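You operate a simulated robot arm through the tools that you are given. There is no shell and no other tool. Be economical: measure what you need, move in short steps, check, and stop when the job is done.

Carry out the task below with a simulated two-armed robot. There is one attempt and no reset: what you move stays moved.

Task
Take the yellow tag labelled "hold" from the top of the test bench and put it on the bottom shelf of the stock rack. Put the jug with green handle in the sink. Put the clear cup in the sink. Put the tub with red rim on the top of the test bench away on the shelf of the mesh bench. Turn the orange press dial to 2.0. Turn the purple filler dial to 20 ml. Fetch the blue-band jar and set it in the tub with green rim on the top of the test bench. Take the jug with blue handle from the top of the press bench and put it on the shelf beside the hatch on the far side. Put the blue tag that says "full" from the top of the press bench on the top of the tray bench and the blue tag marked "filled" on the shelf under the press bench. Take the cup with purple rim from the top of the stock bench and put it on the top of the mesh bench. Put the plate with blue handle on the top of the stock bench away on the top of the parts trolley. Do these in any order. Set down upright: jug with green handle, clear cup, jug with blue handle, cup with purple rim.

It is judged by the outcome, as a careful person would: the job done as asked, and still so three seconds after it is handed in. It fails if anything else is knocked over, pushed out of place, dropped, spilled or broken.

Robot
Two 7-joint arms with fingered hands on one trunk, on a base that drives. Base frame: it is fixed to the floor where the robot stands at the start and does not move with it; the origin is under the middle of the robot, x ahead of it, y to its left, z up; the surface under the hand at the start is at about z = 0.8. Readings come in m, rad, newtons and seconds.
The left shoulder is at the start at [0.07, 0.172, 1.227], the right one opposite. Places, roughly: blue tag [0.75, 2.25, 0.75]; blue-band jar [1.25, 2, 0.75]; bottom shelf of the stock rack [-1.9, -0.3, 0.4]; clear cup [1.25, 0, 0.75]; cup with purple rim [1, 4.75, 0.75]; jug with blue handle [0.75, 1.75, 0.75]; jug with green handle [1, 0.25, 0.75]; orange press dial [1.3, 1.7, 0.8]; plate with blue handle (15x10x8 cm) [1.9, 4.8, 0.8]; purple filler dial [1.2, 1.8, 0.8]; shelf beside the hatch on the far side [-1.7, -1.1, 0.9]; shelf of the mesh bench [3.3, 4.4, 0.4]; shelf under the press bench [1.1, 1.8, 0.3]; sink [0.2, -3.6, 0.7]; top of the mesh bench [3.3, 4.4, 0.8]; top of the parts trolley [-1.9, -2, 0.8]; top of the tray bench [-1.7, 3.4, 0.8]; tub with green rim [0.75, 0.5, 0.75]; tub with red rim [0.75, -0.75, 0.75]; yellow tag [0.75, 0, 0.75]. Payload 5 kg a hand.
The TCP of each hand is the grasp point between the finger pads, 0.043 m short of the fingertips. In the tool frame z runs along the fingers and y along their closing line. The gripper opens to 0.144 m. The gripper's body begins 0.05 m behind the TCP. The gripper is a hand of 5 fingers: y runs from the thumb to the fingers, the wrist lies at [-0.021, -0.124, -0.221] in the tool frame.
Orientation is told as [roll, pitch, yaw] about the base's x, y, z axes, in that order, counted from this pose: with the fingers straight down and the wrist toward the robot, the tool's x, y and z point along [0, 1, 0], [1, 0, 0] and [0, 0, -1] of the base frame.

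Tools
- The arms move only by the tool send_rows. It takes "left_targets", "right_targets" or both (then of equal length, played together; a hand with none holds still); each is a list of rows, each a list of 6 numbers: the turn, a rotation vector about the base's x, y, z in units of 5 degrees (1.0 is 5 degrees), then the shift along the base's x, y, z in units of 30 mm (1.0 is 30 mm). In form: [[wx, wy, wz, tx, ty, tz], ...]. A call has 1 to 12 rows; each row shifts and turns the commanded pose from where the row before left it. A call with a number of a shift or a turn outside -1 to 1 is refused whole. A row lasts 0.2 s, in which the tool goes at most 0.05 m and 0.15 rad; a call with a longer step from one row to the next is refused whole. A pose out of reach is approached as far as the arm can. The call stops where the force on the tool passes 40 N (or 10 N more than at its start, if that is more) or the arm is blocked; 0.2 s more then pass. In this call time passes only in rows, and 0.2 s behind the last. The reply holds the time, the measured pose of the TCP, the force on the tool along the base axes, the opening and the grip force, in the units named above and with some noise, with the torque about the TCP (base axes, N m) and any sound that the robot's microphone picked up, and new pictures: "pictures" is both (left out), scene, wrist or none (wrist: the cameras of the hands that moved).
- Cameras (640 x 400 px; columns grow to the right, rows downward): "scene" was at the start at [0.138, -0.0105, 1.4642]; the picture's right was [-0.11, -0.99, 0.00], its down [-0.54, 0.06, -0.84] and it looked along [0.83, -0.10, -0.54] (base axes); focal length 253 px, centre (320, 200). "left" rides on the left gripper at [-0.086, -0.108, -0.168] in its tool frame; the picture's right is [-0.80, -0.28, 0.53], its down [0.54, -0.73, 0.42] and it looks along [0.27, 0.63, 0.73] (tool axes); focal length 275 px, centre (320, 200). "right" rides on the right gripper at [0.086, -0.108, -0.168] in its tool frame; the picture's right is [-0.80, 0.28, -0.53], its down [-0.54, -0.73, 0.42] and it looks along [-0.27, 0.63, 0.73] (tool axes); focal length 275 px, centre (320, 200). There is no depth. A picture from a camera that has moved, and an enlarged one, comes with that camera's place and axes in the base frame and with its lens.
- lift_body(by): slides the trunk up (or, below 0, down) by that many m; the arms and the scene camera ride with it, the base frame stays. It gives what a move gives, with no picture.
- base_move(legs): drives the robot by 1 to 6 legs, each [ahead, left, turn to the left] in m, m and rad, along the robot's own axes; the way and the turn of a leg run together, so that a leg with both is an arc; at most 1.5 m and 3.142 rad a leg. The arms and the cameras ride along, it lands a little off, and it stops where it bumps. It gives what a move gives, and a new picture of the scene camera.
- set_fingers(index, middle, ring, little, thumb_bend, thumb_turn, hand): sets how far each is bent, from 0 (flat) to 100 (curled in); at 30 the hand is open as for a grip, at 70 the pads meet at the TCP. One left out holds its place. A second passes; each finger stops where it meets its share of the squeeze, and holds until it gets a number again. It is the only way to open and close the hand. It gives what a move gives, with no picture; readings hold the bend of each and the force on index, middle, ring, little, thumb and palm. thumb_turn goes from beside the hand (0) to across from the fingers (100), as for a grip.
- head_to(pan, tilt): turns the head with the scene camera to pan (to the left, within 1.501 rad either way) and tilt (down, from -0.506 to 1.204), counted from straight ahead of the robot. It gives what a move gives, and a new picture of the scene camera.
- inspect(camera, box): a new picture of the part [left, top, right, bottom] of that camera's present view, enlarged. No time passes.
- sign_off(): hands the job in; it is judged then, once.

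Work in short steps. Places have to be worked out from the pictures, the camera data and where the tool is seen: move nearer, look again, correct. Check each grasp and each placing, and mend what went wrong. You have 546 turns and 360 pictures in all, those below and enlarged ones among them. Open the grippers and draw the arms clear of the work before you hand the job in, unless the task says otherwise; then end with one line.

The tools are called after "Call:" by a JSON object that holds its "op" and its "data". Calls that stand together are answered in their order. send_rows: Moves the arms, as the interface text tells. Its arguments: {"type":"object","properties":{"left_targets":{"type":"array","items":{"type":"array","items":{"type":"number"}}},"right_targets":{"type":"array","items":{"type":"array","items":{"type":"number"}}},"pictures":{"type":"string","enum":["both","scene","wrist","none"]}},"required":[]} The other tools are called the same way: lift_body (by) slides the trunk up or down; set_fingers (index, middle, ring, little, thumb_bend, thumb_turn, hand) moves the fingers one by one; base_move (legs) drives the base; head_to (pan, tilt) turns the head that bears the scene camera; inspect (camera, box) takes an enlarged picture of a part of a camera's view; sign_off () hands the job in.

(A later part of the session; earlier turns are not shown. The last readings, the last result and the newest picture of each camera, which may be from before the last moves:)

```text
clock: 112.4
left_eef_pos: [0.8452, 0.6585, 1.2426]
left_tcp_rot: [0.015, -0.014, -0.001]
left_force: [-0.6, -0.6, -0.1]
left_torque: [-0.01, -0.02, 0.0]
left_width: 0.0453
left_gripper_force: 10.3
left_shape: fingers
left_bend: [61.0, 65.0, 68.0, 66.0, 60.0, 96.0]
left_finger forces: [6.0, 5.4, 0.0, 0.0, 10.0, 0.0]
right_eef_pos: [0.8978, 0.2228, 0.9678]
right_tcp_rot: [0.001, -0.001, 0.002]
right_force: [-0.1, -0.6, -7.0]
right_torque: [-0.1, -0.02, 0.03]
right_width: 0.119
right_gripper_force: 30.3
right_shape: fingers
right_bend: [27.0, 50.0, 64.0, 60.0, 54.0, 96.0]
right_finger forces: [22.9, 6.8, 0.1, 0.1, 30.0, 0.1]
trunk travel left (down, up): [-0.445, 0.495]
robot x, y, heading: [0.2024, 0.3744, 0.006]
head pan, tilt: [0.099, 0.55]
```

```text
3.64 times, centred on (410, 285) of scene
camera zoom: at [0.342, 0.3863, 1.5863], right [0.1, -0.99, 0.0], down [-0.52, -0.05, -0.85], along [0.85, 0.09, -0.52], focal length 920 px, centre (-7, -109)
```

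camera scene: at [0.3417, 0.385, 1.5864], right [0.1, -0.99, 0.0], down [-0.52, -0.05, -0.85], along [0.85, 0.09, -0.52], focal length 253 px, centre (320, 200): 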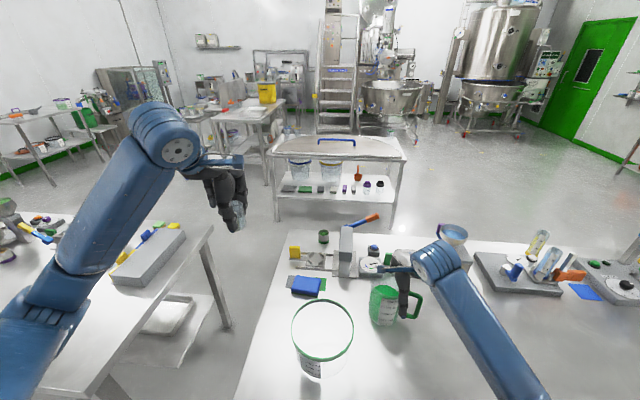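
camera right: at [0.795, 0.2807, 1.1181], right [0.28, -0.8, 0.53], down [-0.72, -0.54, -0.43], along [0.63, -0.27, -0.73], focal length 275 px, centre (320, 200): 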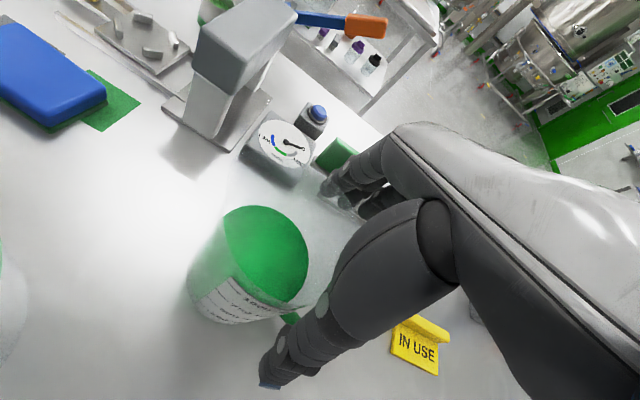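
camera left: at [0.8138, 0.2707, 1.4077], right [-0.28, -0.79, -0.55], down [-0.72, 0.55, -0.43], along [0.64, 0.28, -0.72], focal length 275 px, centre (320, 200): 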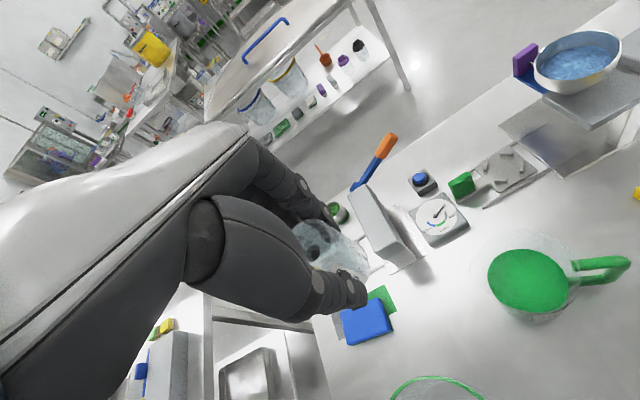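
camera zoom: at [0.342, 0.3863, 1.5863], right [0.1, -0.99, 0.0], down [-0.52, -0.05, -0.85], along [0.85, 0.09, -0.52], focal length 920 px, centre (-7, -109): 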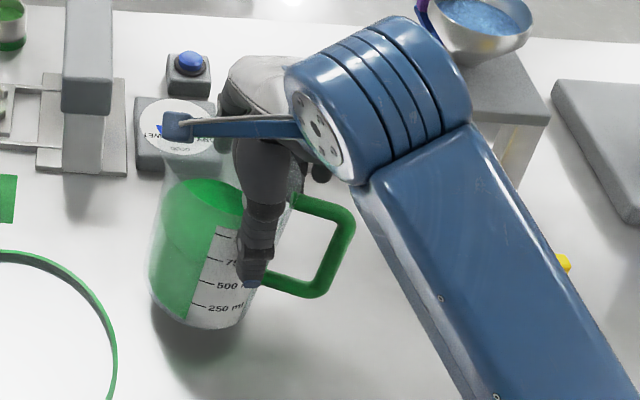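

Now it hangs nearly upright. I raise it further and check for slip.

Call:
{"op": "send_rows", "data": {"right_targets": [[0, 0, 0, 0, 0, 0.5], [0, 0, 0, 0, 0, 0.5], [0, 0, 0, 0, 0, 0.6], [0, 0, 0, 0, 0, 0.6], [0, 0, 0, -0.2, 0, 0.6], [0, 0, 0, -0.3, 0, 0.6], [0, 0, 0, -0.3, 0, 0.6], [0, 0, 0, -0.3, 0, 0.6]]}}

```text
clock: 114.2
left_eef_pos: [0.8453, 0.6559, 1.2414]
left_tcp_rot: [0.018, -0.015, -0.002]
left_force: [0.9, -0.5, -0.7]
left_torque: [0.05, -0.04, 0.0]
left_width: 0.0453
left_gripper_force: 10.6
left_shape: fingers
left_bend: [61.0, 65.0, 68.0, 66.0, 60.0, 96.0]
left_finger forces: [6.0, 5.3, 0.0, 0.0, 10.1, 0.0]
right_eef_pos: [0.8633, 0.2223, 1.1058]
right_tcp_rot: [0.004, -0.002, 0.002]
right_force: [-0.5, 1.1, -8.7]
right_torque: [0.01, 0.02, -0.01]
right_width: 0.119
right_gripper_force: 29.1
right_shape: fingers
right_bend: [27.0, 50.0, 64.0, 60.0, 54.0, 96.0]
right_finger forces: [23.2, 5.8, 0.0, 0.0, 29.4, 0.0]
trunk travel left (down, up): [-0.445, 0.495]
robot x, y, heading: [0.2033, 0.3772, 0.01]
head pan, tilt: [0.099, 0.55]
camera scene: at [0.3421, 0.3844, 1.5863], right [0.1, -0.99, 0.0], down [-0.52, -0.05, -0.85], along [0.85, 0.09, -0.52], focal length 253 px, centre (320, 200)
camera right: at [0.7565, 0.308, 1.2742], right [0.28, -0.8, 0.53], down [-0.73, -0.54, -0.42], along [0.63, -0.26, -0.73], focal length 275 px, centre (320, 200)
```

scene: 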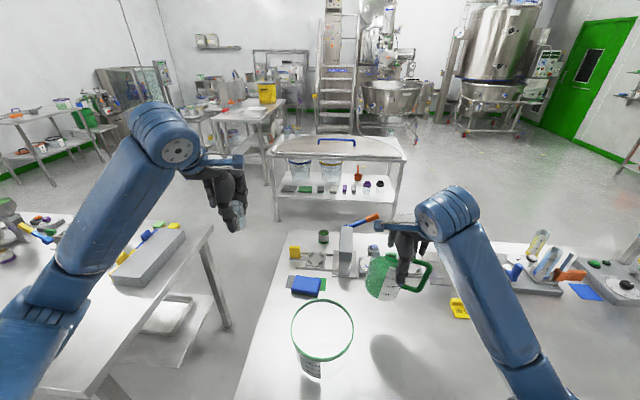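
right: 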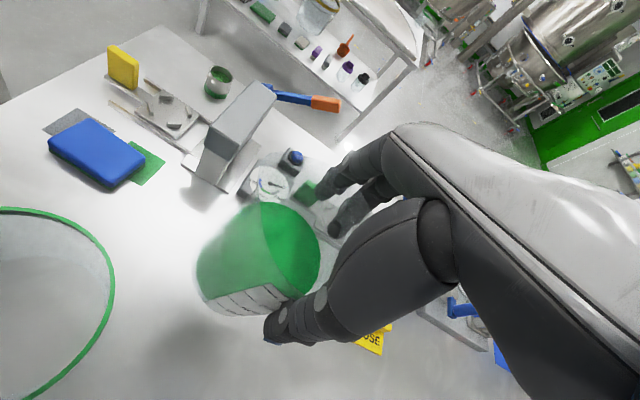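

Call:
{"op": "inspect", "data": {"camera": "scene", "box": [340, 210, 480, 320]}}

```text
3.64 times, centred on (410, 265) of scene
camera zoom: at [0.3421, 0.3844, 1.5863], right [0.1, -0.99, 0.0], down [-0.52, -0.05, -0.85], along [0.85, 0.09, -0.52], focal length 920 px, centre (-7, -36)
```

zoom: 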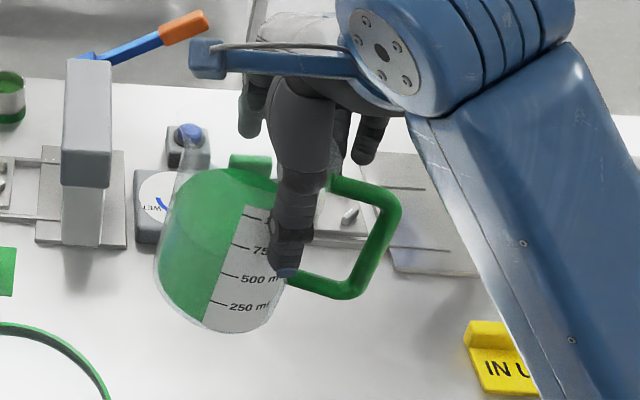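

The jug hangs stably with a mild lean and ample headspace. I raise it higher, back off and turn toward the sink.

Call:
{"op": "send_rows", "data": {"right_targets": [[0, 0, 0, 0, -0.3, 0.6], [0, 0, 0, 0, -0.3, 0.6], [0, 0, 0, 0, -0.3, 0.6], [0, 0, 0, 0, -0.3, 0.6], [0, 0, 0, 0, -0.3, 0.6]], "pictures": "none"}}

Call:
{"op": "base_move", "data": {"legs": [[-0.2, 0, 0], [0, 0, -1.575], [0, 0.1, 0]]}}

```text
clock: 115.4
left_eef_pos: [0.844, 0.6562, 1.2413]
left_tcp_rot: [0.017, -0.013, -0.002]
left_force: [-0.2, -0.3, -1.6]
left_torque: [0.03, 0.02, -0.03]
left_width: 0.045
left_gripper_force: 10.5
left_shape: fingers
left_bend: [61.0, 65.0, 68.0, 66.0, 60.0, 96.0]
left_finger forces: [6.0, 5.2, 0.0, 0.1, 9.9, 0.1]
right_eef_pos: [0.8644, 0.1768, 1.196]
right_tcp_rot: [0.002, -0.002, 0.0]
right_force: [-0.8, -0.3, -7.0]
right_torque: [-0.05, 0.0, 0.02]
right_width: 0.1189
right_gripper_force: 28.6
right_shape: fingers
right_bend: [27.0, 50.0, 64.0, 60.0, 54.0, 96.0]
right_finger forces: [23.2, 6.1, 0.0, 0.0, 29.0, 0.1]
trunk travel left (down, up): [-0.445, 0.495]
robot x, y, heading: [0.2044, 0.3774, 0.005]
head pan, tilt: [0.099, 0.55]
```

```text
clock: 121.6
left_eef_pos: [0.3805, -0.2696, 1.2425]
left_tcp_rot: [0.016, -0.013, -1.579]
left_force: [0.2, -0.7, -1.3]
left_torque: [0.02, -0.01, 0.05]
left_width: 0.0446
left_gripper_force: 9.8
left_shape: fingers
left_bend: [61.0, 65.0, 68.0, 66.0, 60.0, 96.0]
left_finger forces: [5.7, 5.1, 0.1, 0.0, 9.4, 0.0]
right_eef_pos: [-0.1009, -0.2851, 1.1968]
right_tcp_rot: [0.005, -0.002, -1.577]
right_force: [0.2, 0.6, -6.7]
right_torque: [0.01, 0.09, 0.04]
right_width: 0.118
right_gripper_force: 28.1
right_shape: fingers
right_bend: [27.0, 50.0, 64.0, 60.0, 54.0, 96.0]
right_finger forces: [22.2, 6.3, 0.1, 0.0, 28.4, 0.0]
trunk travel left (down, up): [-0.445, 0.495]
robot x, y, heading: [0.1058, 0.3722, -1.572]
head pan, tilt: [0.099, 0.55]
camera scene: at [0.1107, 0.2346, 1.5863], right [-1.0, -0.1, 0.0], down [-0.05, 0.52, -0.85], along [0.08, -0.85, -0.52], focal length 253 px, centre (320, 200)
```

scene: 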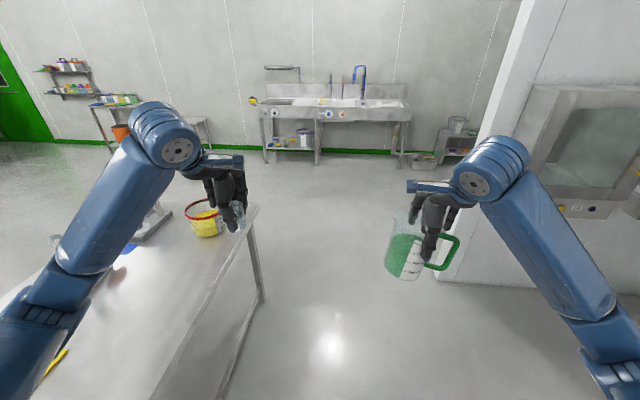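

Path looks clear. I drive toward the sink.

Call:
{"op": "base_move", "data": {"legs": [[1.45, 0, 0], [0.7, 0, 0]]}}

Call:
{"op": "inspect", "data": {"camera": "scene", "box": [160, 100, 480, 300]}}

```text
clock: 132.3
left_eef_pos: [0.3942, -2.4367, 1.2426]
left_tcp_rot: [0.016, -0.013, -1.572]
left_force: [-0.4, 0.2, -1.0]
left_torque: [-0.03, 0.02, 0.0]
left_width: 0.0447
left_gripper_force: 10.6
left_shape: fingers
left_bend: [61.0, 65.0, 68.0, 66.0, 60.0, 96.0]
left_finger forces: [5.7, 5.1, 0.0, 0.0, 9.4, 0.0]
right_eef_pos: [-0.085, -2.455, 1.1971]
right_tcp_rot: [0.001, -0.001, -1.572]
right_force: [0.3, 0.5, -7.3]
right_torque: [0.06, 0.06, -0.01]
right_width: 0.118
right_gripper_force: 28.6
right_shape: fingers
right_bend: [27.0, 50.0, 64.0, 60.0, 54.0, 96.0]
right_finger forces: [22.4, 6.2, 0.0, 0.0, 28.4, 0.0]
trunk travel left (down, up): [-0.445, 0.495]
robot x, y, heading: [0.1151, -1.7968, -1.563]
head pan, tilt: [0.099, 0.55]
camera scene: at [0.1224, -1.9342, 1.5864], right [-0.99, -0.1, 0.0], down [-0.05, 0.52, -0.85], along [0.09, -0.85, -0.52], focal length 253 px, centre (320, 200)
```

scene: 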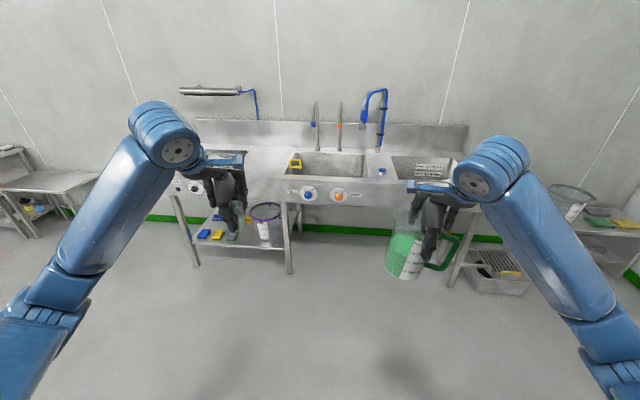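

```text
2.00 times, centred on (320, 200) of scene
camera zoom: at [0.1224, -1.9342, 1.5864], right [-0.99, -0.1, 0.0], down [-0.05, 0.52, -0.85], along [0.09, -0.85, -0.52], focal length 506 px, centre (320, 200)
```

zoom: 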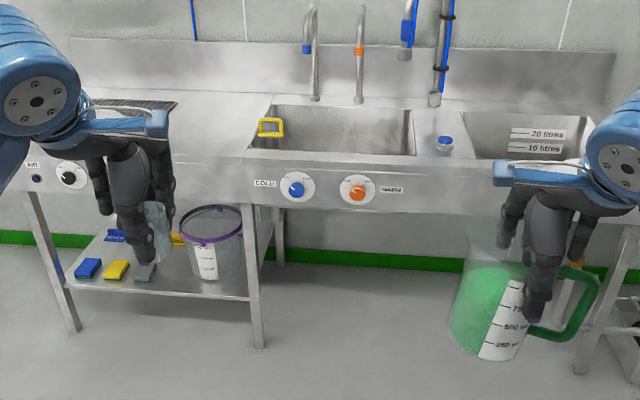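

The basin (cold/warm) spans x≈-0.02..0.50, y≈-3.38..-3.78, floor ≈0.7. I drive up to it.

Call:
{"op": "base_move", "data": {"legs": [[0.9, 0.18, 0]]}}

Call:
{"op": "lift_body", "data": {"by": -0.1}}

Call:
{"op": "inspect", "data": {"camera": "scene", "box": [160, 100, 480, 300]}}

```text
clock: 137.1
left_eef_pos: [0.5745, -3.3325, 1.2421]
left_tcp_rot: [0.015, -0.013, -1.576]
left_force: [0.2, 0.5, -1.1]
left_torque: [0.02, -0.01, -0.04]
left_width: 0.0445
left_gripper_force: 9.8
left_shape: fingers
left_bend: [61.0, 65.0, 68.0, 66.0, 60.0, 96.0]
left_finger forces: [5.6, 5.1, 0.0, 0.0, 9.4, 0.0]
right_eef_pos: [0.0925, -3.3517, 1.1964]
right_tcp_rot: [0.003, 0.0, -1.574]
right_force: [0.2, -0.2, -7.1]
right_torque: [-0.01, 0.11, 0.01]
right_width: 0.118
right_gripper_force: 28.5
right_shape: fingers
right_bend: [27.0, 50.0, 64.0, 60.0, 54.0, 96.0]
right_finger forces: [22.5, 6.1, 0.1, 0.0, 28.3, 0.0]
trunk travel left (down, up): [-0.445, 0.495]
robot x, y, heading: [0.2913, -2.6925, -1.567]
head pan, tilt: [0.099, 0.55]
camera scene: at [0.3026, -2.8307, 1.5863], right [-0.99, -0.1, 0.0], down [-0.05, 0.52, -0.85], along [0.09, -0.85, -0.52], focal length 253 px, centre (320, 200)
```

scene: 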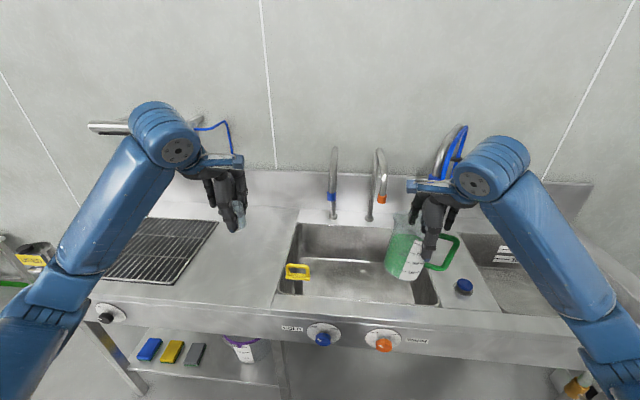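

```text
clock: 138.4
left_eef_pos: [0.5738, -3.3334, 1.1438]
left_tcp_rot: [0.015, -0.014, -1.577]
left_force: [-0.3, -0.3, -0.9]
left_torque: [-0.01, 0.0, -0.03]
left_width: 0.0447
left_gripper_force: 9.3
left_shape: fingers
left_bend: [61.0, 65.0, 68.0, 66.0, 60.0, 96.0]
left_finger forces: [5.6, 5.1, 0.0, 0.1, 9.4, 0.0]
right_eef_pos: [0.0934, -3.3514, 1.097]
right_tcp_rot: [0.002, 0.0, -1.574]
right_force: [0.4, 0.9, -7.2]
right_torque: [0.02, 0.08, 0.02]
right_width: 0.1177
right_gripper_force: 27.6
right_shape: fingers
right_bend: [27.0, 50.0, 64.0, 60.0, 54.0, 96.0]
right_finger forces: [22.4, 6.0, 0.1, 0.1, 28.3, 0.1]
trunk travel left (down, up): [-0.345, 0.595]
robot x, y, heading: [0.2919, -2.6902, -1.566]
head pan, tilt: [0.099, 0.55]
```

```text
2.00 times, centred on (320, 200) of scene
camera zoom: at [0.3027, -2.8306, 1.4864], right [-0.99, -0.1, 0.0], down [-0.05, 0.52, -0.85], along [0.09, -0.85, -0.52], focal length 506 px, centre (320, 200)
```

zoom: 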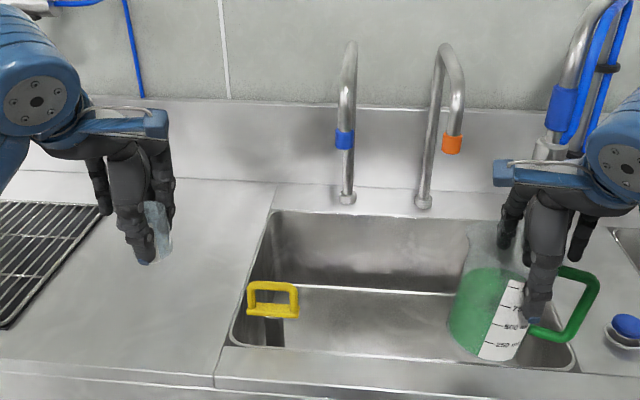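

Basin bounds confirmed; a yellow handled item hangs at the left wall. I bring the jug over the right-middle of the basin.

Call:
{"op": "send_rows", "data": {"right_targets": [[0, 0, 0, 0.35, -0.9, 0], [0, 0, 0, 0.35, -0.9, 0], [0, 0, 0, 0.35, -0.9, 0], [0, 0, 0, 0.35, -0.9, 0], [0, 0, 0, 0.35, -0.9, 0], [0, 0, 0, 0.35, -0.7, 0]]}}

```text
clock: 139.9
left_eef_pos: [0.5724, -3.3316, 1.1431]
left_tcp_rot: [0.016, -0.014, -1.576]
left_force: [-0.3, -0.4, -1.5]
left_torque: [0.05, 0.01, -0.01]
left_width: 0.0446
left_gripper_force: 10.2
left_shape: fingers
left_bend: [61.0, 65.0, 68.0, 66.0, 60.0, 96.0]
left_finger forces: [5.7, 5.1, 0.1, 0.1, 9.5, 0.0]
right_eef_pos: [0.1498, -3.499, 1.0933]
right_tcp_rot: [-0.003, 0.01, -1.575]
right_force: [-3.9, 20.5, -5.9]
right_torque: [-0.88, -0.13, 0.04]
right_width: 0.1173
right_gripper_force: 41.7
right_shape: fingers
right_bend: [28.0, 51.0, 64.0, 60.0, 54.0, 96.0]
right_finger forces: [47.5, 5.3, 0.0, 0.0, 31.8, 0.0]
trunk travel left (down, up): [-0.345, 0.595]
robot x, y, heading: [0.2959, -2.6905, -1.571]
head pan, tilt: [0.099, 0.55]
stopped in row 6 (right hand): the force on the tool passed its limit at 55 N (the readings are from after the stop); the commanded pose is now the measured one
camera scene: at [0.3017, -2.8287, 1.4865], right [-0.99, -0.1, 0.0], down [-0.05, 0.52, -0.85], along [0.09, -0.85, -0.52], focal length 253 px, centre (320, 200)
camera right: at [0.2388, -3.3918, 1.2624], right [-0.8, -0.29, 0.53], down [-0.54, 0.73, -0.41], along [-0.27, -0.62, -0.74], focal length 275 px, centre (320, 200)
```

scene: 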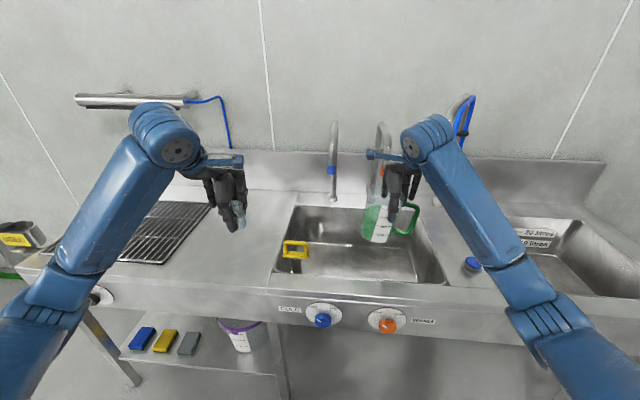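
right: 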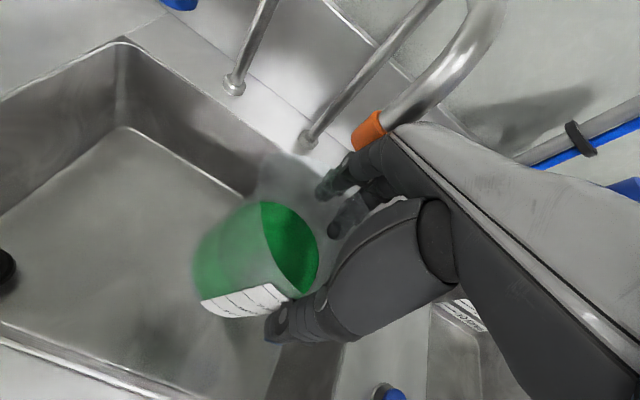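

The knuckles touched the warm tap's spout. I back off 4 cm and check the grip.

Call:
{"op": "send_rows", "data": {"right_targets": [[0, 0, 0, 0, 0.7, 0], [0, 0, 0, 0.2, 0.7, 0]]}}

Call:
{"op": "inspect", "data": {"camera": "scene", "box": [260, 100, 460, 300]}}

```text
clock: 140.5
left_eef_pos: [0.5725, -3.3327, 1.1427]
left_tcp_rot: [0.016, -0.015, -1.576]
left_force: [-0.6, 0.3, -1.0]
left_torque: [-0.03, 0.02, 0.01]
left_width: 0.0446
left_gripper_force: 10.3
left_shape: fingers
left_bend: [61.0, 65.0, 68.0, 66.0, 60.0, 96.0]
left_finger forces: [5.7, 5.1, 0.0, 0.0, 9.4, 0.0]
right_eef_pos: [0.1585, -3.4592, 1.0954]
right_tcp_rot: [-0.002, 0.005, -1.573]
right_force: [-0.7, 1.1, -7.6]
right_torque: [0.0, 0.08, -0.03]
right_width: 0.1171
right_gripper_force: 27.9
right_shape: fingers
right_bend: [27.0, 51.0, 64.0, 60.0, 54.0, 96.0]
right_finger forces: [21.9, 5.9, 0.1, 0.0, 27.4, 0.0]
trunk travel left (down, up): [-0.345, 0.595]
robot x, y, heading: [0.2937, -2.6918, -1.57]
head pan, tilt: [0.099, 0.55]
camera scene: at [0.3029, -2.8301, 1.4865], right [-0.99, -0.1, 0.0], down [-0.05, 0.52, -0.85], along [0.09, -0.85, -0.52], focal length 253 px, centre (320, 200)
camera right: at [0.2465, -3.3516, 1.2629], right [-0.8, -0.29, 0.53], down [-0.54, 0.73, -0.42], along [-0.27, -0.62, -0.74], focal length 275 px, centre (320, 200)
```

scene: 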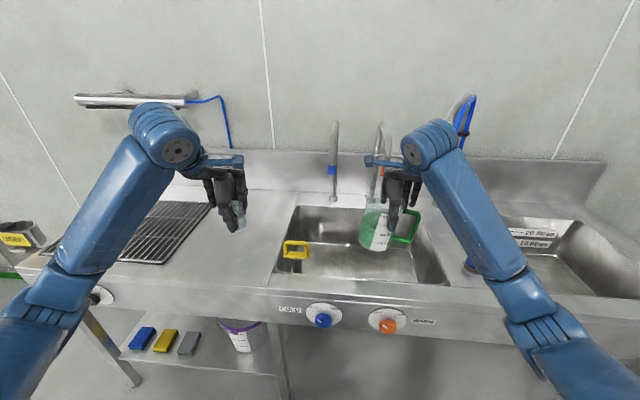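
right: 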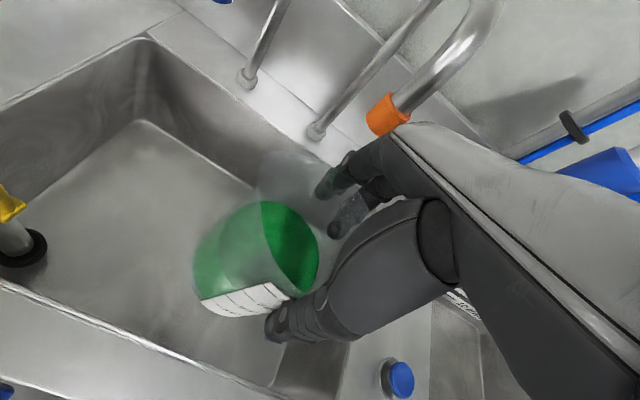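

```text
2.00 times, centred on (360, 200) of scene
camera zoom: at [0.3029, -2.8301, 1.4865], right [-0.99, -0.1, 0.0], down [-0.05, 0.52, -0.85], along [0.09, -0.85, -0.52], focal length 506 px, centre (240, 200)
```

zoom: 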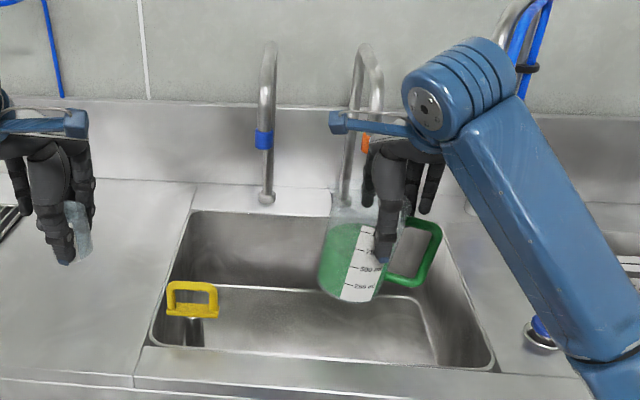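

I lower the jug below the spout's height first.

Call:
{"op": "send_rows", "data": {"right_targets": [[0, 0, 0, 0, 0, -0.8], [0, 0, 0, 0, 0, -0.8], [0, 0, 0, 0, 0, -0.8], [0, 0, 0, 0, 0, -0.8], [0, 0, 0, 0, 0, -0.8], [0, 0, 0, 0, 0, -0.8]]}}

```text
clock: 141.9
left_eef_pos: [0.5733, -3.3334, 1.1424]
left_tcp_rot: [0.015, -0.011, -1.577]
left_force: [0.0, -0.4, -1.2]
left_torque: [0.0, -0.02, -0.03]
left_width: 0.0447
left_gripper_force: 9.8
left_shape: fingers
left_bend: [61.0, 65.0, 68.0, 66.0, 60.0, 96.0]
left_finger forces: [5.8, 5.1, 0.1, 0.1, 9.4, 0.1]
right_eef_pos: [0.1577, -3.459, 0.951]
right_tcp_rot: [-0.002, 0.008, -1.573]
right_force: [-0.2, -0.2, -7.2]
right_torque: [0.04, 0.12, 0.02]
right_width: 0.1174
right_gripper_force: 27.6
right_shape: fingers
right_bend: [27.0, 51.0, 64.0, 60.0, 54.0, 96.0]
right_finger forces: [22.2, 5.6, 0.0, 0.1, 26.9, 0.1]
trunk travel left (down, up): [-0.345, 0.595]
robot x, y, heading: [0.293, -2.6905, -1.569]
head pan, tilt: [0.099, 0.55]
camera scene: at [0.3024, -2.8314, 1.4863], right [-0.99, -0.1, 0.0], down [-0.05, 0.52, -0.85], along [0.09, -0.85, -0.52], focal length 253 px, centre (320, 200)
camera right: at [0.246, -3.3524, 1.1187], right [-0.8, -0.29, 0.53], down [-0.54, 0.73, -0.42], along [-0.27, -0.62, -0.74], focal length 275 px, centre (320, 200)
```

scene: 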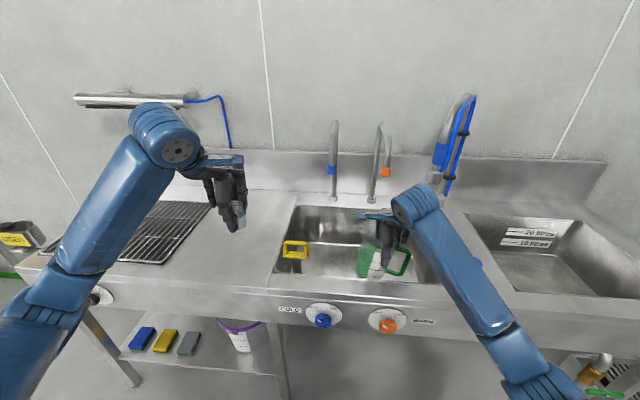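
right: 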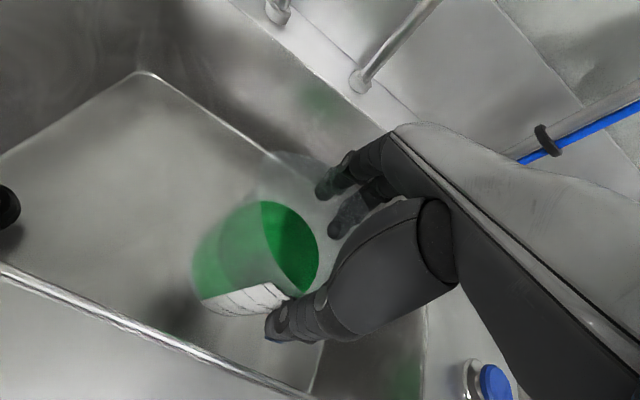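

Now move 4 cm back under the spout level and lower until contact.

Call:
{"op": "send_rows", "data": {"right_targets": [[0, 0, 0, 0, -0.7, -0.3], [0, 0, 0, 0, -0.7, -0.3], [0, 0, 0, 0, 0, -0.6], [0, 0, 0, 0, 0, -0.5], [0, 0, 0, 0, 0, -0.4], [0, 0, 0, 0, 0, -0.3], [0, 0, 0, 0, 0, -0.3]]}}

```text
clock: 143.5
left_eef_pos: [0.573, -3.3337, 1.1419]
left_tcp_rot: [0.015, -0.013, -1.577]
left_force: [0.0, 0.7, -0.2]
left_torque: [-0.01, 0.0, 0.02]
left_width: 0.0449
left_gripper_force: 9.9
left_shape: fingers
left_bend: [61.0, 65.0, 68.0, 66.0, 60.0, 96.0]
left_finger forces: [5.7, 5.1, 0.0, 0.0, 9.5, 0.0]
right_eef_pos: [0.1575, -3.5022, 0.8696]
right_tcp_rot: [-0.004, 0.01, -1.574]
right_force: [-0.7, 1.4, -6.8]
right_torque: [0.03, 0.12, 0.03]
right_width: 0.1175
right_gripper_force: 26.3
right_shape: fingers
right_bend: [27.0, 51.0, 64.0, 60.0, 54.0, 96.0]
right_finger forces: [21.9, 5.5, 0.1, 0.0, 26.6, 0.0]
trunk travel left (down, up): [-0.345, 0.595]
robot x, y, heading: [0.2917, -2.6882, -1.571]
head pan, tilt: [0.099, 0.55]
camera scene: at [0.3026, -2.8313, 1.4862], right [-0.99, -0.1, 0.0], down [-0.05, 0.52, -0.85], along [0.09, -0.85, -0.52], focal length 253 px, centre (320, 200)
camera right: at [0.2456, -3.3941, 1.0374], right [-0.8, -0.29, 0.53], down [-0.54, 0.73, -0.42], along [-0.27, -0.62, -0.74], focal length 275 px, centre (320, 200)
```

scene: 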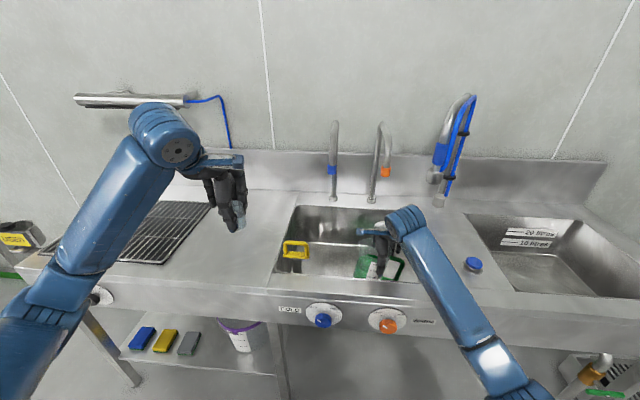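
right: 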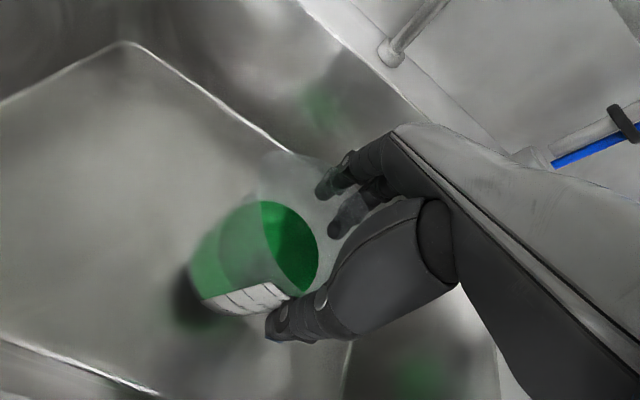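

Not touching yet; continuing down in small steps.

Call:
{"op": "send_rows", "data": {"right_targets": [[0, 0, 0, 0, 0, -0.3], [0, 0, 0, 0, 0, -0.3], [0, 0, 0, 0, 0, -0.3]], "pictures": "none"}}

```text
clock: 144.3
left_eef_pos: [0.5742, -3.3341, 1.1425]
left_tcp_rot: [0.016, -0.012, -1.576]
left_force: [-1.0, 0.4, -0.6]
left_torque: [0.0, 0.0, -0.01]
left_width: 0.0449
left_gripper_force: 10.6
left_shape: fingers
left_bend: [61.0, 65.0, 68.0, 66.0, 60.0, 96.0]
left_finger forces: [5.7, 5.1, 0.0, 0.0, 9.5, 0.0]
right_eef_pos: [0.1581, -3.5007, 0.8418]
right_tcp_rot: [-0.003, 0.009, -1.573]
right_force: [-0.4, -0.4, -6.5]
right_torque: [0.05, 0.09, 0.02]
right_width: 0.1173
right_gripper_force: 26.6
right_shape: fingers
right_bend: [27.0, 51.0, 64.0, 60.0, 54.0, 96.0]
right_finger forces: [21.9, 5.3, 0.0, 0.0, 26.5, 0.1]
trunk travel left (down, up): [-0.345, 0.595]
robot x, y, heading: [0.296, -2.694, -1.57]
head pan, tilt: [0.099, 0.55]
```

Call:
{"op": "send_rows", "data": {"right_targets": [[0, 0, 0, 0, 0, -0.3], [0, 0, 0, 0, 0, -0.3], [0, 0, 0, 0, 0, -0.3]], "pictures": "wrist"}}

```text
clock: 145.1
left_eef_pos: [0.5725, -3.3332, 1.1428]
left_tcp_rot: [0.015, -0.013, -1.576]
left_force: [0.4, -1.0, -0.4]
left_torque: [0.04, -0.02, 0.01]
left_width: 0.0447
left_gripper_force: 10.7
left_shape: fingers
left_bend: [61.0, 65.0, 68.0, 66.0, 60.0, 96.0]
left_finger forces: [5.7, 5.2, 0.0, 0.0, 9.4, 0.1]
right_eef_pos: [0.1575, -3.502, 0.8154]
right_tcp_rot: [-0.001, 0.007, -1.576]
right_force: [0.2, 0.1, -5.1]
right_torque: [0.02, 0.1, -0.04]
right_width: 0.1171
right_gripper_force: 26.7
right_shape: fingers
right_bend: [27.0, 51.0, 64.0, 60.0, 54.0, 96.0]
right_finger forces: [22.0, 5.4, 0.0, 0.0, 26.8, 0.0]
trunk travel left (down, up): [-0.345, 0.595]
robot x, y, heading: [0.2928, -2.6909, -1.571]
head pan, tilt: [0.099, 0.55]
camera right: at [0.2456, -3.3941, 0.9838], right [-0.8, -0.29, 0.53], down [-0.54, 0.73, -0.42], along [-0.27, -0.62, -0.74], focal length 275 px, centre (320, 200)
```

right: 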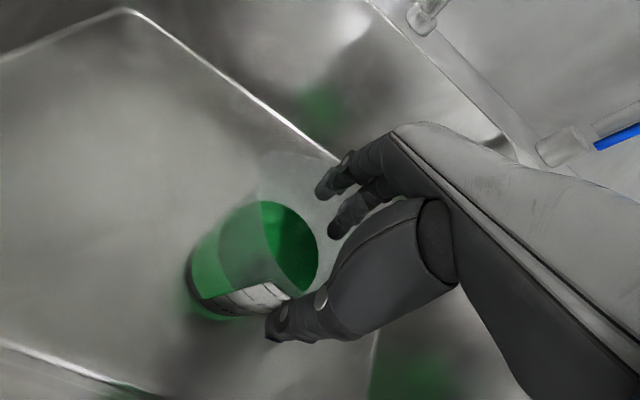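

Touching begins. I lower a little more to let it settle level.

Call:
{"op": "send_rows", "data": {"right_targets": [[0, 0, 0, 0, 0, -0.2], [0, 0, 0, 0, 0, -0.2]], "pictures": "wrist"}}

```text
clock: 145.7
left_eef_pos: [0.5739, -3.3306, 1.1439]
left_tcp_rot: [0.013, -0.016, -1.576]
left_force: [-0.2, -0.4, -0.7]
left_torque: [-0.02, 0.02, -0.01]
left_width: 0.0445
left_gripper_force: 9.7
left_shape: fingers
left_bend: [61.0, 65.0, 68.0, 66.0, 60.0, 96.0]
left_finger forces: [5.7, 5.1, 0.0, 0.0, 9.4, 0.0]
right_eef_pos: [0.1601, -3.5022, 0.812]
right_tcp_rot: [-0.001, -0.004, -1.572]
right_force: [3.9, -3.4, 33.5]
right_torque: [-1.0, -0.16, 0.22]
right_width: 0.1143
right_gripper_force: 26.9
right_shape: fingers
right_bend: [26.0, 51.0, 64.0, 60.0, 57.0, 97.0]
right_finger forces: [24.7, 5.6, 0.0, 0.0, 22.5, 0.0]
trunk travel left (down, up): [-0.345, 0.595]
robot x, y, heading: [0.2945, -2.69, -1.565]
head pan, tilt: [0.099, 0.55]
camera right: at [0.2471, -3.3921, 0.9789], right [-0.8, -0.28, 0.54], down [-0.54, 0.72, -0.43], along [-0.27, -0.63, -0.73], focal length 275 px, centre (320, 200)
```

right: 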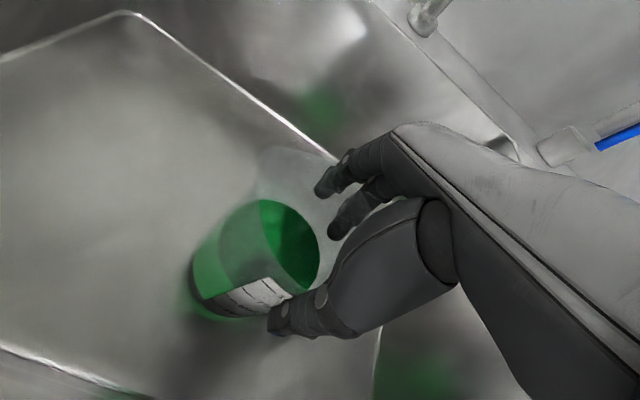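

Firm contact: the jug stands on the basin floor. I release and lift the hand straight up.

Call:
{"op": "set_fingers", "data": {"hand": "right", "index": 15, "middle": 25, "ring": 30, "little": 30, "thumb_bend": 25}}

Call:
{"op": "inspect", "data": {"camera": "right", "box": [120, 100, 480, 400]}}

```text
clock: 146.7
left_eef_pos: [0.5732, -3.3325, 1.1427]
left_tcp_rot: [0.017, -0.015, -1.577]
left_force: [-0.3, 0.5, -0.7]
left_torque: [0.0, 0.03, -0.02]
left_width: 0.0446
left_gripper_force: 10.3
left_shape: fingers
left_bend: [61.0, 65.0, 68.0, 66.0, 60.0, 96.0]
left_finger forces: [5.7, 5.1, 0.0, 0.0, 9.4, 0.0]
right_eef_pos: [0.1593, -3.5021, 0.805]
right_tcp_rot: [-0.001, 0.007, -1.576]
right_force: [-0.1, -0.2, -0.4]
right_torque: [0.0, 0.01, 0.01]
right_width: 0.1858
right_gripper_force: 0.0
right_shape: fingers
right_bend: [15.0, 25.0, 30.0, 30.0, 25.0, 97.0]
right_finger forces: [0.0, 0.0, 0.0, 0.0, 0.0, 0.0]
trunk travel left (down, up): [-0.345, 0.595]
robot x, y, heading: [0.294, -2.6886, -1.57]
head pan, tilt: [0.099, 0.55]
```

```text
1.33 times, centred on (300, 250) of right
camera zoom: at [0.2458, -3.3933, 0.9721], right [-0.8, -0.29, 0.53], down [-0.54, 0.73, -0.42], along [-0.27, -0.62, -0.74], focal length 367 px, centre (347, 133)
```

zoom: 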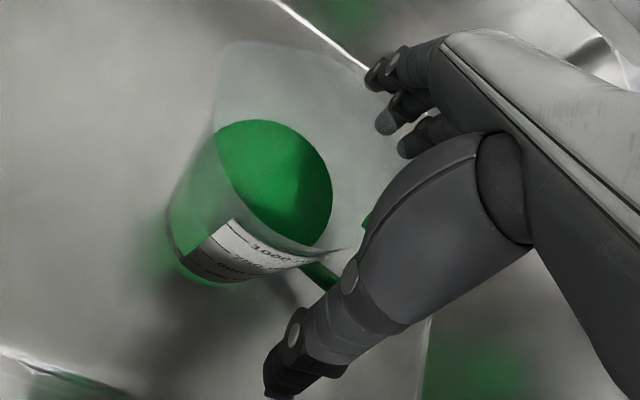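

The jug stands upright. I rise to z 0.94, pull back, then up.

Call:
{"op": "send_rows", "data": {"right_targets": [[0, 0, 0, 0, 0, 0.9], [0, 0, 0, 0, 0, 0.9], [0, 0, 0, 0, 0, 0.9], [0, 0, 0, 0, 0, 0.9], [0, 0, 0, 0, 0, 0.6], [0, 0, 0, 0, 0.9, 0.2], [0, 0, 0, 0, 1, 0.2], [0, 0, 0, -0.3, 1, 0.6], [0, 0, 0, -0.3, 1, 0.8], [0, 0, 0, -0.3, 1, 0.9], [0, 0, 0, -0.5, 0.5, 0.9], [0, 0, 0, -0.5, 0, 0.9]]}}

```text
clock: 149.3
left_eef_pos: [0.5753, -3.3331, 1.1429]
left_tcp_rot: [0.015, -0.014, -1.576]
left_force: [-0.9, 0.1, -0.9]
left_torque: [0.01, 0.08, 0.03]
left_width: 0.0448
left_gripper_force: 9.8
left_shape: fingers
left_bend: [61.0, 65.0, 68.0, 66.0, 60.0, 96.0]
left_finger forces: [5.7, 5.1, 0.0, 0.0, 9.4, 0.1]
right_eef_pos: [0.1026, -3.3386, 1.0656]
right_tcp_rot: [-0.001, 0.01, -1.575]
right_force: [0.9, 0.3, -0.1]
right_torque: [-0.01, 0.07, 0.04]
right_width: 0.1863
right_gripper_force: 0.0
right_shape: fingers
right_bend: [15.0, 25.0, 30.0, 30.0, 25.0, 98.0]
right_finger forces: [0.0, 0.0, 0.0, 0.1, 0.0, 0.0]
trunk travel left (down, up): [-0.345, 0.595]
robot x, y, heading: [0.2953, -2.6886, -1.572]
head pan, tilt: [0.099, 0.55]
camera scene: at [0.304, -2.8298, 1.4863], right [-0.99, -0.1, 0.0], down [-0.05, 0.52, -0.85], along [0.09, -0.85, -0.52], focal length 253 px, centre (320, 200)
camera right: at [0.1904, -3.2312, 1.2339], right [-0.8, -0.29, 0.53], down [-0.54, 0.73, -0.42], along [-0.27, -0.62, -0.74], focal length 275 px, centre (320, 200)
```

scene: 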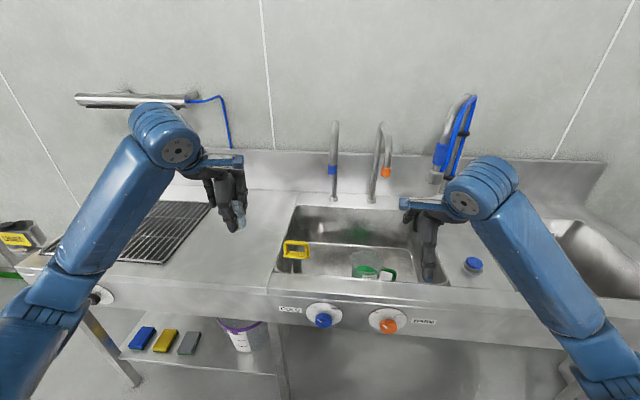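
right: 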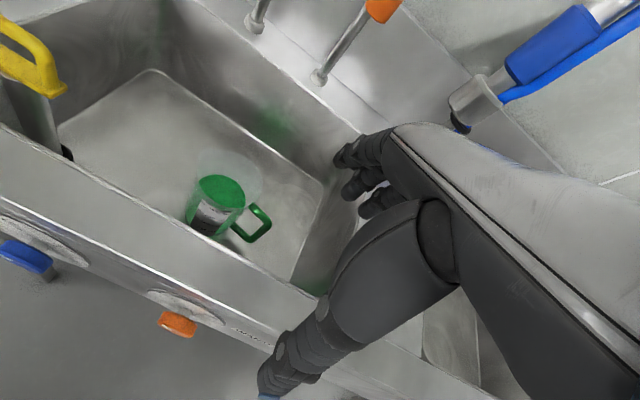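

Jug placed. Now the cup: I bring the left hand to [0.33, -3.45] and lower it below spout height.

Call:
{"op": "send_rows", "data": {"left_targets": [[0, 0, 0, -0.9, -0.43, 0], [0, 0, 0, -0.9, -0.43, 0], [0, 0, 0, -0.9, -0.43, 0], [0, 0, 0, -0.9, -0.43, 0], [0, 0, 0, -0.9, -0.43, 0], [0, 0, 0, -0.9, -0.43, 0], [0, 0, 0, -0.9, -0.43, 0], [0, 0, 0, -0.9, -0.43, 0], [0, 0, 0, -0.9, -0.43, 0]], "pictures": "wrist"}}

```text
clock: 151.3
left_eef_pos: [0.3284, -3.4495, 1.143]
left_tcp_rot: [0.017, -0.014, -1.575]
left_force: [-0.5, -0.6, -1.4]
left_torque: [0.01, -0.05, 0.0]
left_width: 0.0447
left_gripper_force: 9.8
left_shape: fingers
left_bend: [61.0, 65.0, 68.0, 66.0, 60.0, 96.0]
left_finger forces: [5.7, 5.1, 0.0, 0.0, 9.4, 0.1]
right_eef_pos: [0.1005, -3.3399, 1.0655]
right_tcp_rot: [-0.004, 0.008, -1.574]
right_force: [0.0, 0.4, -0.2]
right_torque: [0.02, -0.06, 0.0]
right_width: 0.1862
right_gripper_force: 0.1
right_shape: fingers
right_bend: [15.0, 25.0, 30.0, 30.0, 25.0, 98.0]
right_finger forces: [0.1, 0.0, 0.0, 0.0, 0.0, 0.1]
trunk travel left (down, up): [-0.345, 0.595]
robot x, y, heading: [0.2951, -2.6888, -1.569]
head pan, tilt: [0.099, 0.55]
camera left: at [0.2411, -3.3378, 1.307], right [-0.79, 0.28, -0.55], down [0.55, 0.72, -0.42], along [0.28, -0.64, -0.72], focal length 275 px, centre (320, 200)
```

left: 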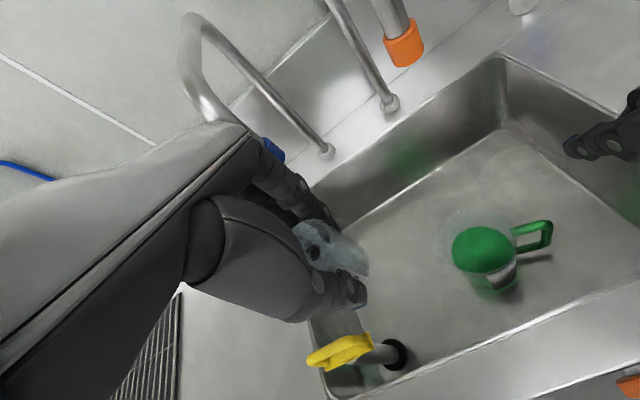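

Clear of the standpipe handle at x≈0.46. I descend to z≈0.90.

Call:
{"op": "send_rows", "data": {"left_targets": [[0, 0, 0, -0.25, 0, -0.9], [0, 0, 0, -0.25, 0, -0.9], [0, 0, 0, 0, 0, -0.9], [0, 0, 0, 0, 0, -0.9], [0, 0, 0, 0, 0, -0.9], [0, 0, 0, 0, 0, -0.9], [0, 0, 0, 0, 0, -0.9], [0, 0, 0, 0, 0, -0.9], [0, 0, 0, 0, 0, -0.9]]}}

```text
clock: 153.3
left_eef_pos: [0.3158, -3.4496, 0.8982]
left_tcp_rot: [0.016, -0.013, -1.575]
left_force: [-0.5, 0.1, -1.0]
left_torque: [0.06, -0.03, 0.0]
left_width: 0.0445
left_gripper_force: 9.9
left_shape: fingers
left_bend: [61.0, 65.0, 68.0, 66.0, 60.0, 96.0]
left_finger forces: [5.7, 5.2, 0.1, 0.1, 9.1, 0.0]
right_eef_pos: [0.1021, -3.339, 1.0654]
right_tcp_rot: [-0.002, 0.008, -1.573]
right_force: [-1.0, -0.2, 0.0]
right_torque: [0.04, -0.01, -0.01]
right_width: 0.1861
right_gripper_force: 0.1
right_shape: fingers
right_bend: [15.0, 25.0, 30.0, 30.0, 25.0, 98.0]
right_finger forces: [0.0, 0.0, 0.0, 0.0, 0.0, 0.0]
trunk travel left (down, up): [-0.345, 0.595]
robot x, y, heading: [0.2926, -2.6921, -1.574]
head pan, tilt: [0.099, 0.55]
camera scene: at [0.3025, -2.8305, 1.4864], right [-0.99, -0.1, 0.0], down [-0.05, 0.52, -0.85], along [0.09, -0.85, -0.52], focal length 253 px, centre (320, 200)
camera left: at [0.2287, -3.3378, 1.0641], right [-0.79, 0.28, -0.55], down [0.55, 0.72, -0.42], along [0.28, -0.64, -0.72], focal length 275 px, centre (320, 200)
```

scene: 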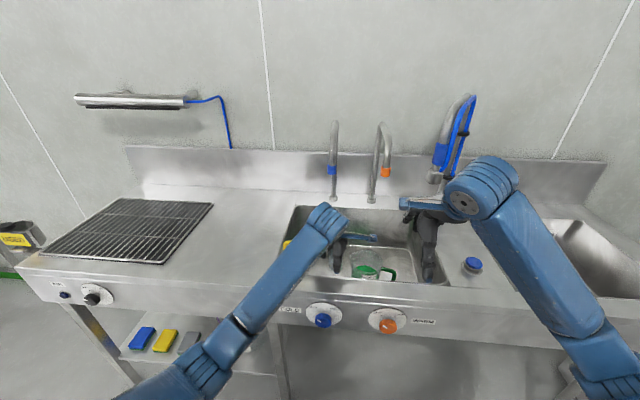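
left: 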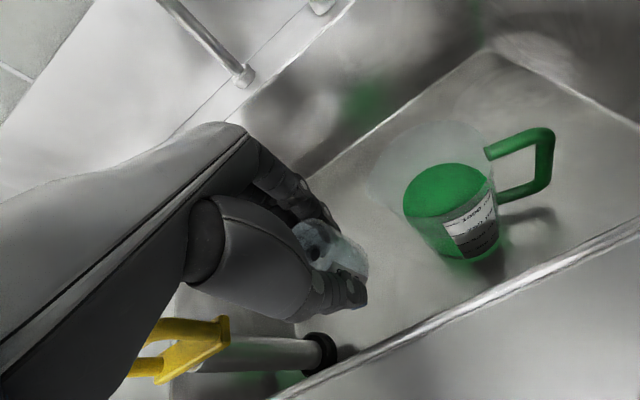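

I move further back under the spout level and descend toward the floor.

Call:
{"op": "send_rows", "data": {"left_targets": [[0, 0, 0, 0, -0.9, -0.3], [0, 0, 0, 0, -0.9, -0.3], [0, 0, 0, 0, -0.9, -0.3], [0, 0, 0, 0, -0.5, -0.6], [0, 0, 0, 0, 0, -0.8], [0, 0, 0, 0, 0, -0.8], [0, 0, 0, 0, 0, -0.8], [0, 0, 0, 0, 0, -0.8]]}}

```text
clock: 155.1
left_eef_pos: [0.3154, -3.5454, 0.7575]
left_tcp_rot: [0.016, -0.015, -1.576]
left_force: [0.1, 0.0, 0.7]
left_torque: [0.04, -0.01, 0.05]
left_width: 0.0442
left_gripper_force: 9.8
left_shape: fingers
left_bend: [61.0, 65.0, 68.0, 66.0, 60.0, 96.0]
left_finger forces: [5.7, 5.0, 0.0, 0.0, 9.1, 0.1]
right_eef_pos: [0.1012, -3.3418, 1.0661]
right_tcp_rot: [-0.001, 0.007, -1.574]
right_force: [1.0, 0.9, 0.2]
right_torque: [0.02, -0.03, 0.02]
right_width: 0.186
right_gripper_force: 0.2
right_shape: fingers
right_bend: [15.0, 25.0, 30.0, 30.0, 25.0, 98.0]
right_finger forces: [0.0, 0.0, 0.0, 0.0, 0.0, 0.0]
trunk travel left (down, up): [-0.345, 0.595]
robot x, y, heading: [0.2945, -2.6869, -1.573]
head pan, tilt: [0.099, 0.55]
camera scene: at [0.3025, -2.8307, 1.4864], right [-0.99, -0.1, 0.0], down [-0.05, 0.52, -0.85], along [0.09, -0.85, -0.52], focal length 253 px, centre (320, 200)
camera left: at [0.2282, -3.434, 0.9223], right [-0.79, 0.28, -0.55], down [0.55, 0.72, -0.42], along [0.27, -0.64, -0.72], focal length 275 px, centre (320, 200)
```

scene: 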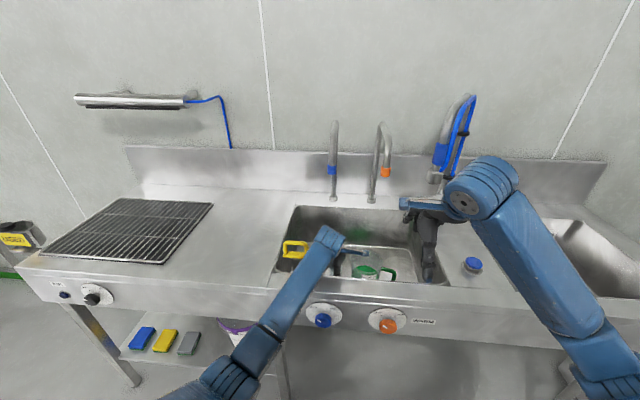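
left: 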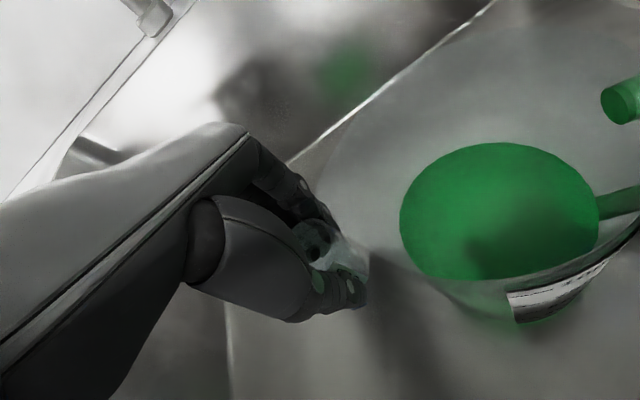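

Close to the floor. I continue in small steps until contact.

Call:
{"op": "send_rows", "data": {"left_targets": [[0, 0, 0, 0, 0, -0.5], [0, 0, 0, 0, 0, -0.3], [0, 0, 0, 0, 0, -0.2], [0, 0, 0, 0, 0, -0.2], [0, 0, 0, 0, 0, -0.15]], "pictures": "wrist"}}

```text
clock: 156.5
left_eef_pos: [0.3152, -3.5513, 0.7456]
left_tcp_rot: [0.01, -0.053, -1.575]
left_force: [0.6, 0.4, -1.7]
left_torque: [-0.01, -0.04, -0.05]
left_width: 0.0444
left_gripper_force: 10.0
left_shape: fingers
left_bend: [61.0, 65.0, 68.0, 66.0, 60.0, 96.0]
left_finger forces: [5.7, 5.0, 0.0, 0.0, 9.1, 0.0]
right_eef_pos: [0.1018, -3.3324, 1.069]
right_tcp_rot: [-0.001, 0.001, -1.574]
right_force: [-1.0, -0.5, -0.1]
right_torque: [-0.02, -0.07, 0.02]
right_width: 0.1862
right_gripper_force: 0.2
right_shape: fingers
right_bend: [15.0, 25.0, 30.0, 30.0, 25.0, 98.0]
right_finger forces: [0.1, 0.1, 0.0, 0.0, 0.0, 0.1]
trunk travel left (down, up): [-0.345, 0.595]
robot x, y, heading: [0.2976, -2.6888, -1.569]
head pan, tilt: [0.099, 0.55]
stopped in row 5 (left hand): the arm was blocked; the commanded pose is now the measured one
camera left: at [0.2302, -3.434, 0.9059], right [-0.79, 0.26, -0.56], down [0.55, 0.7, -0.46], along [0.27, -0.67, -0.7], focal length 275 px, centre (320, 200)
```

left: 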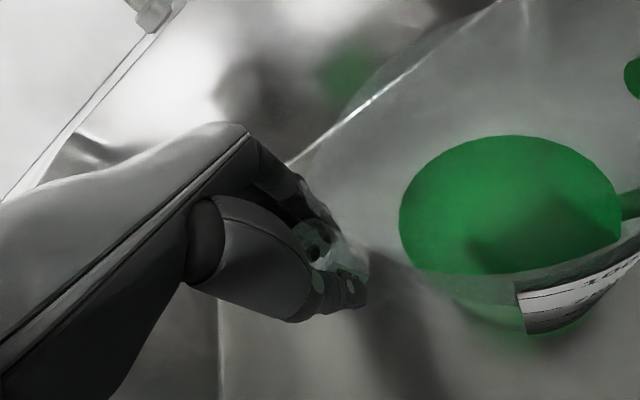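

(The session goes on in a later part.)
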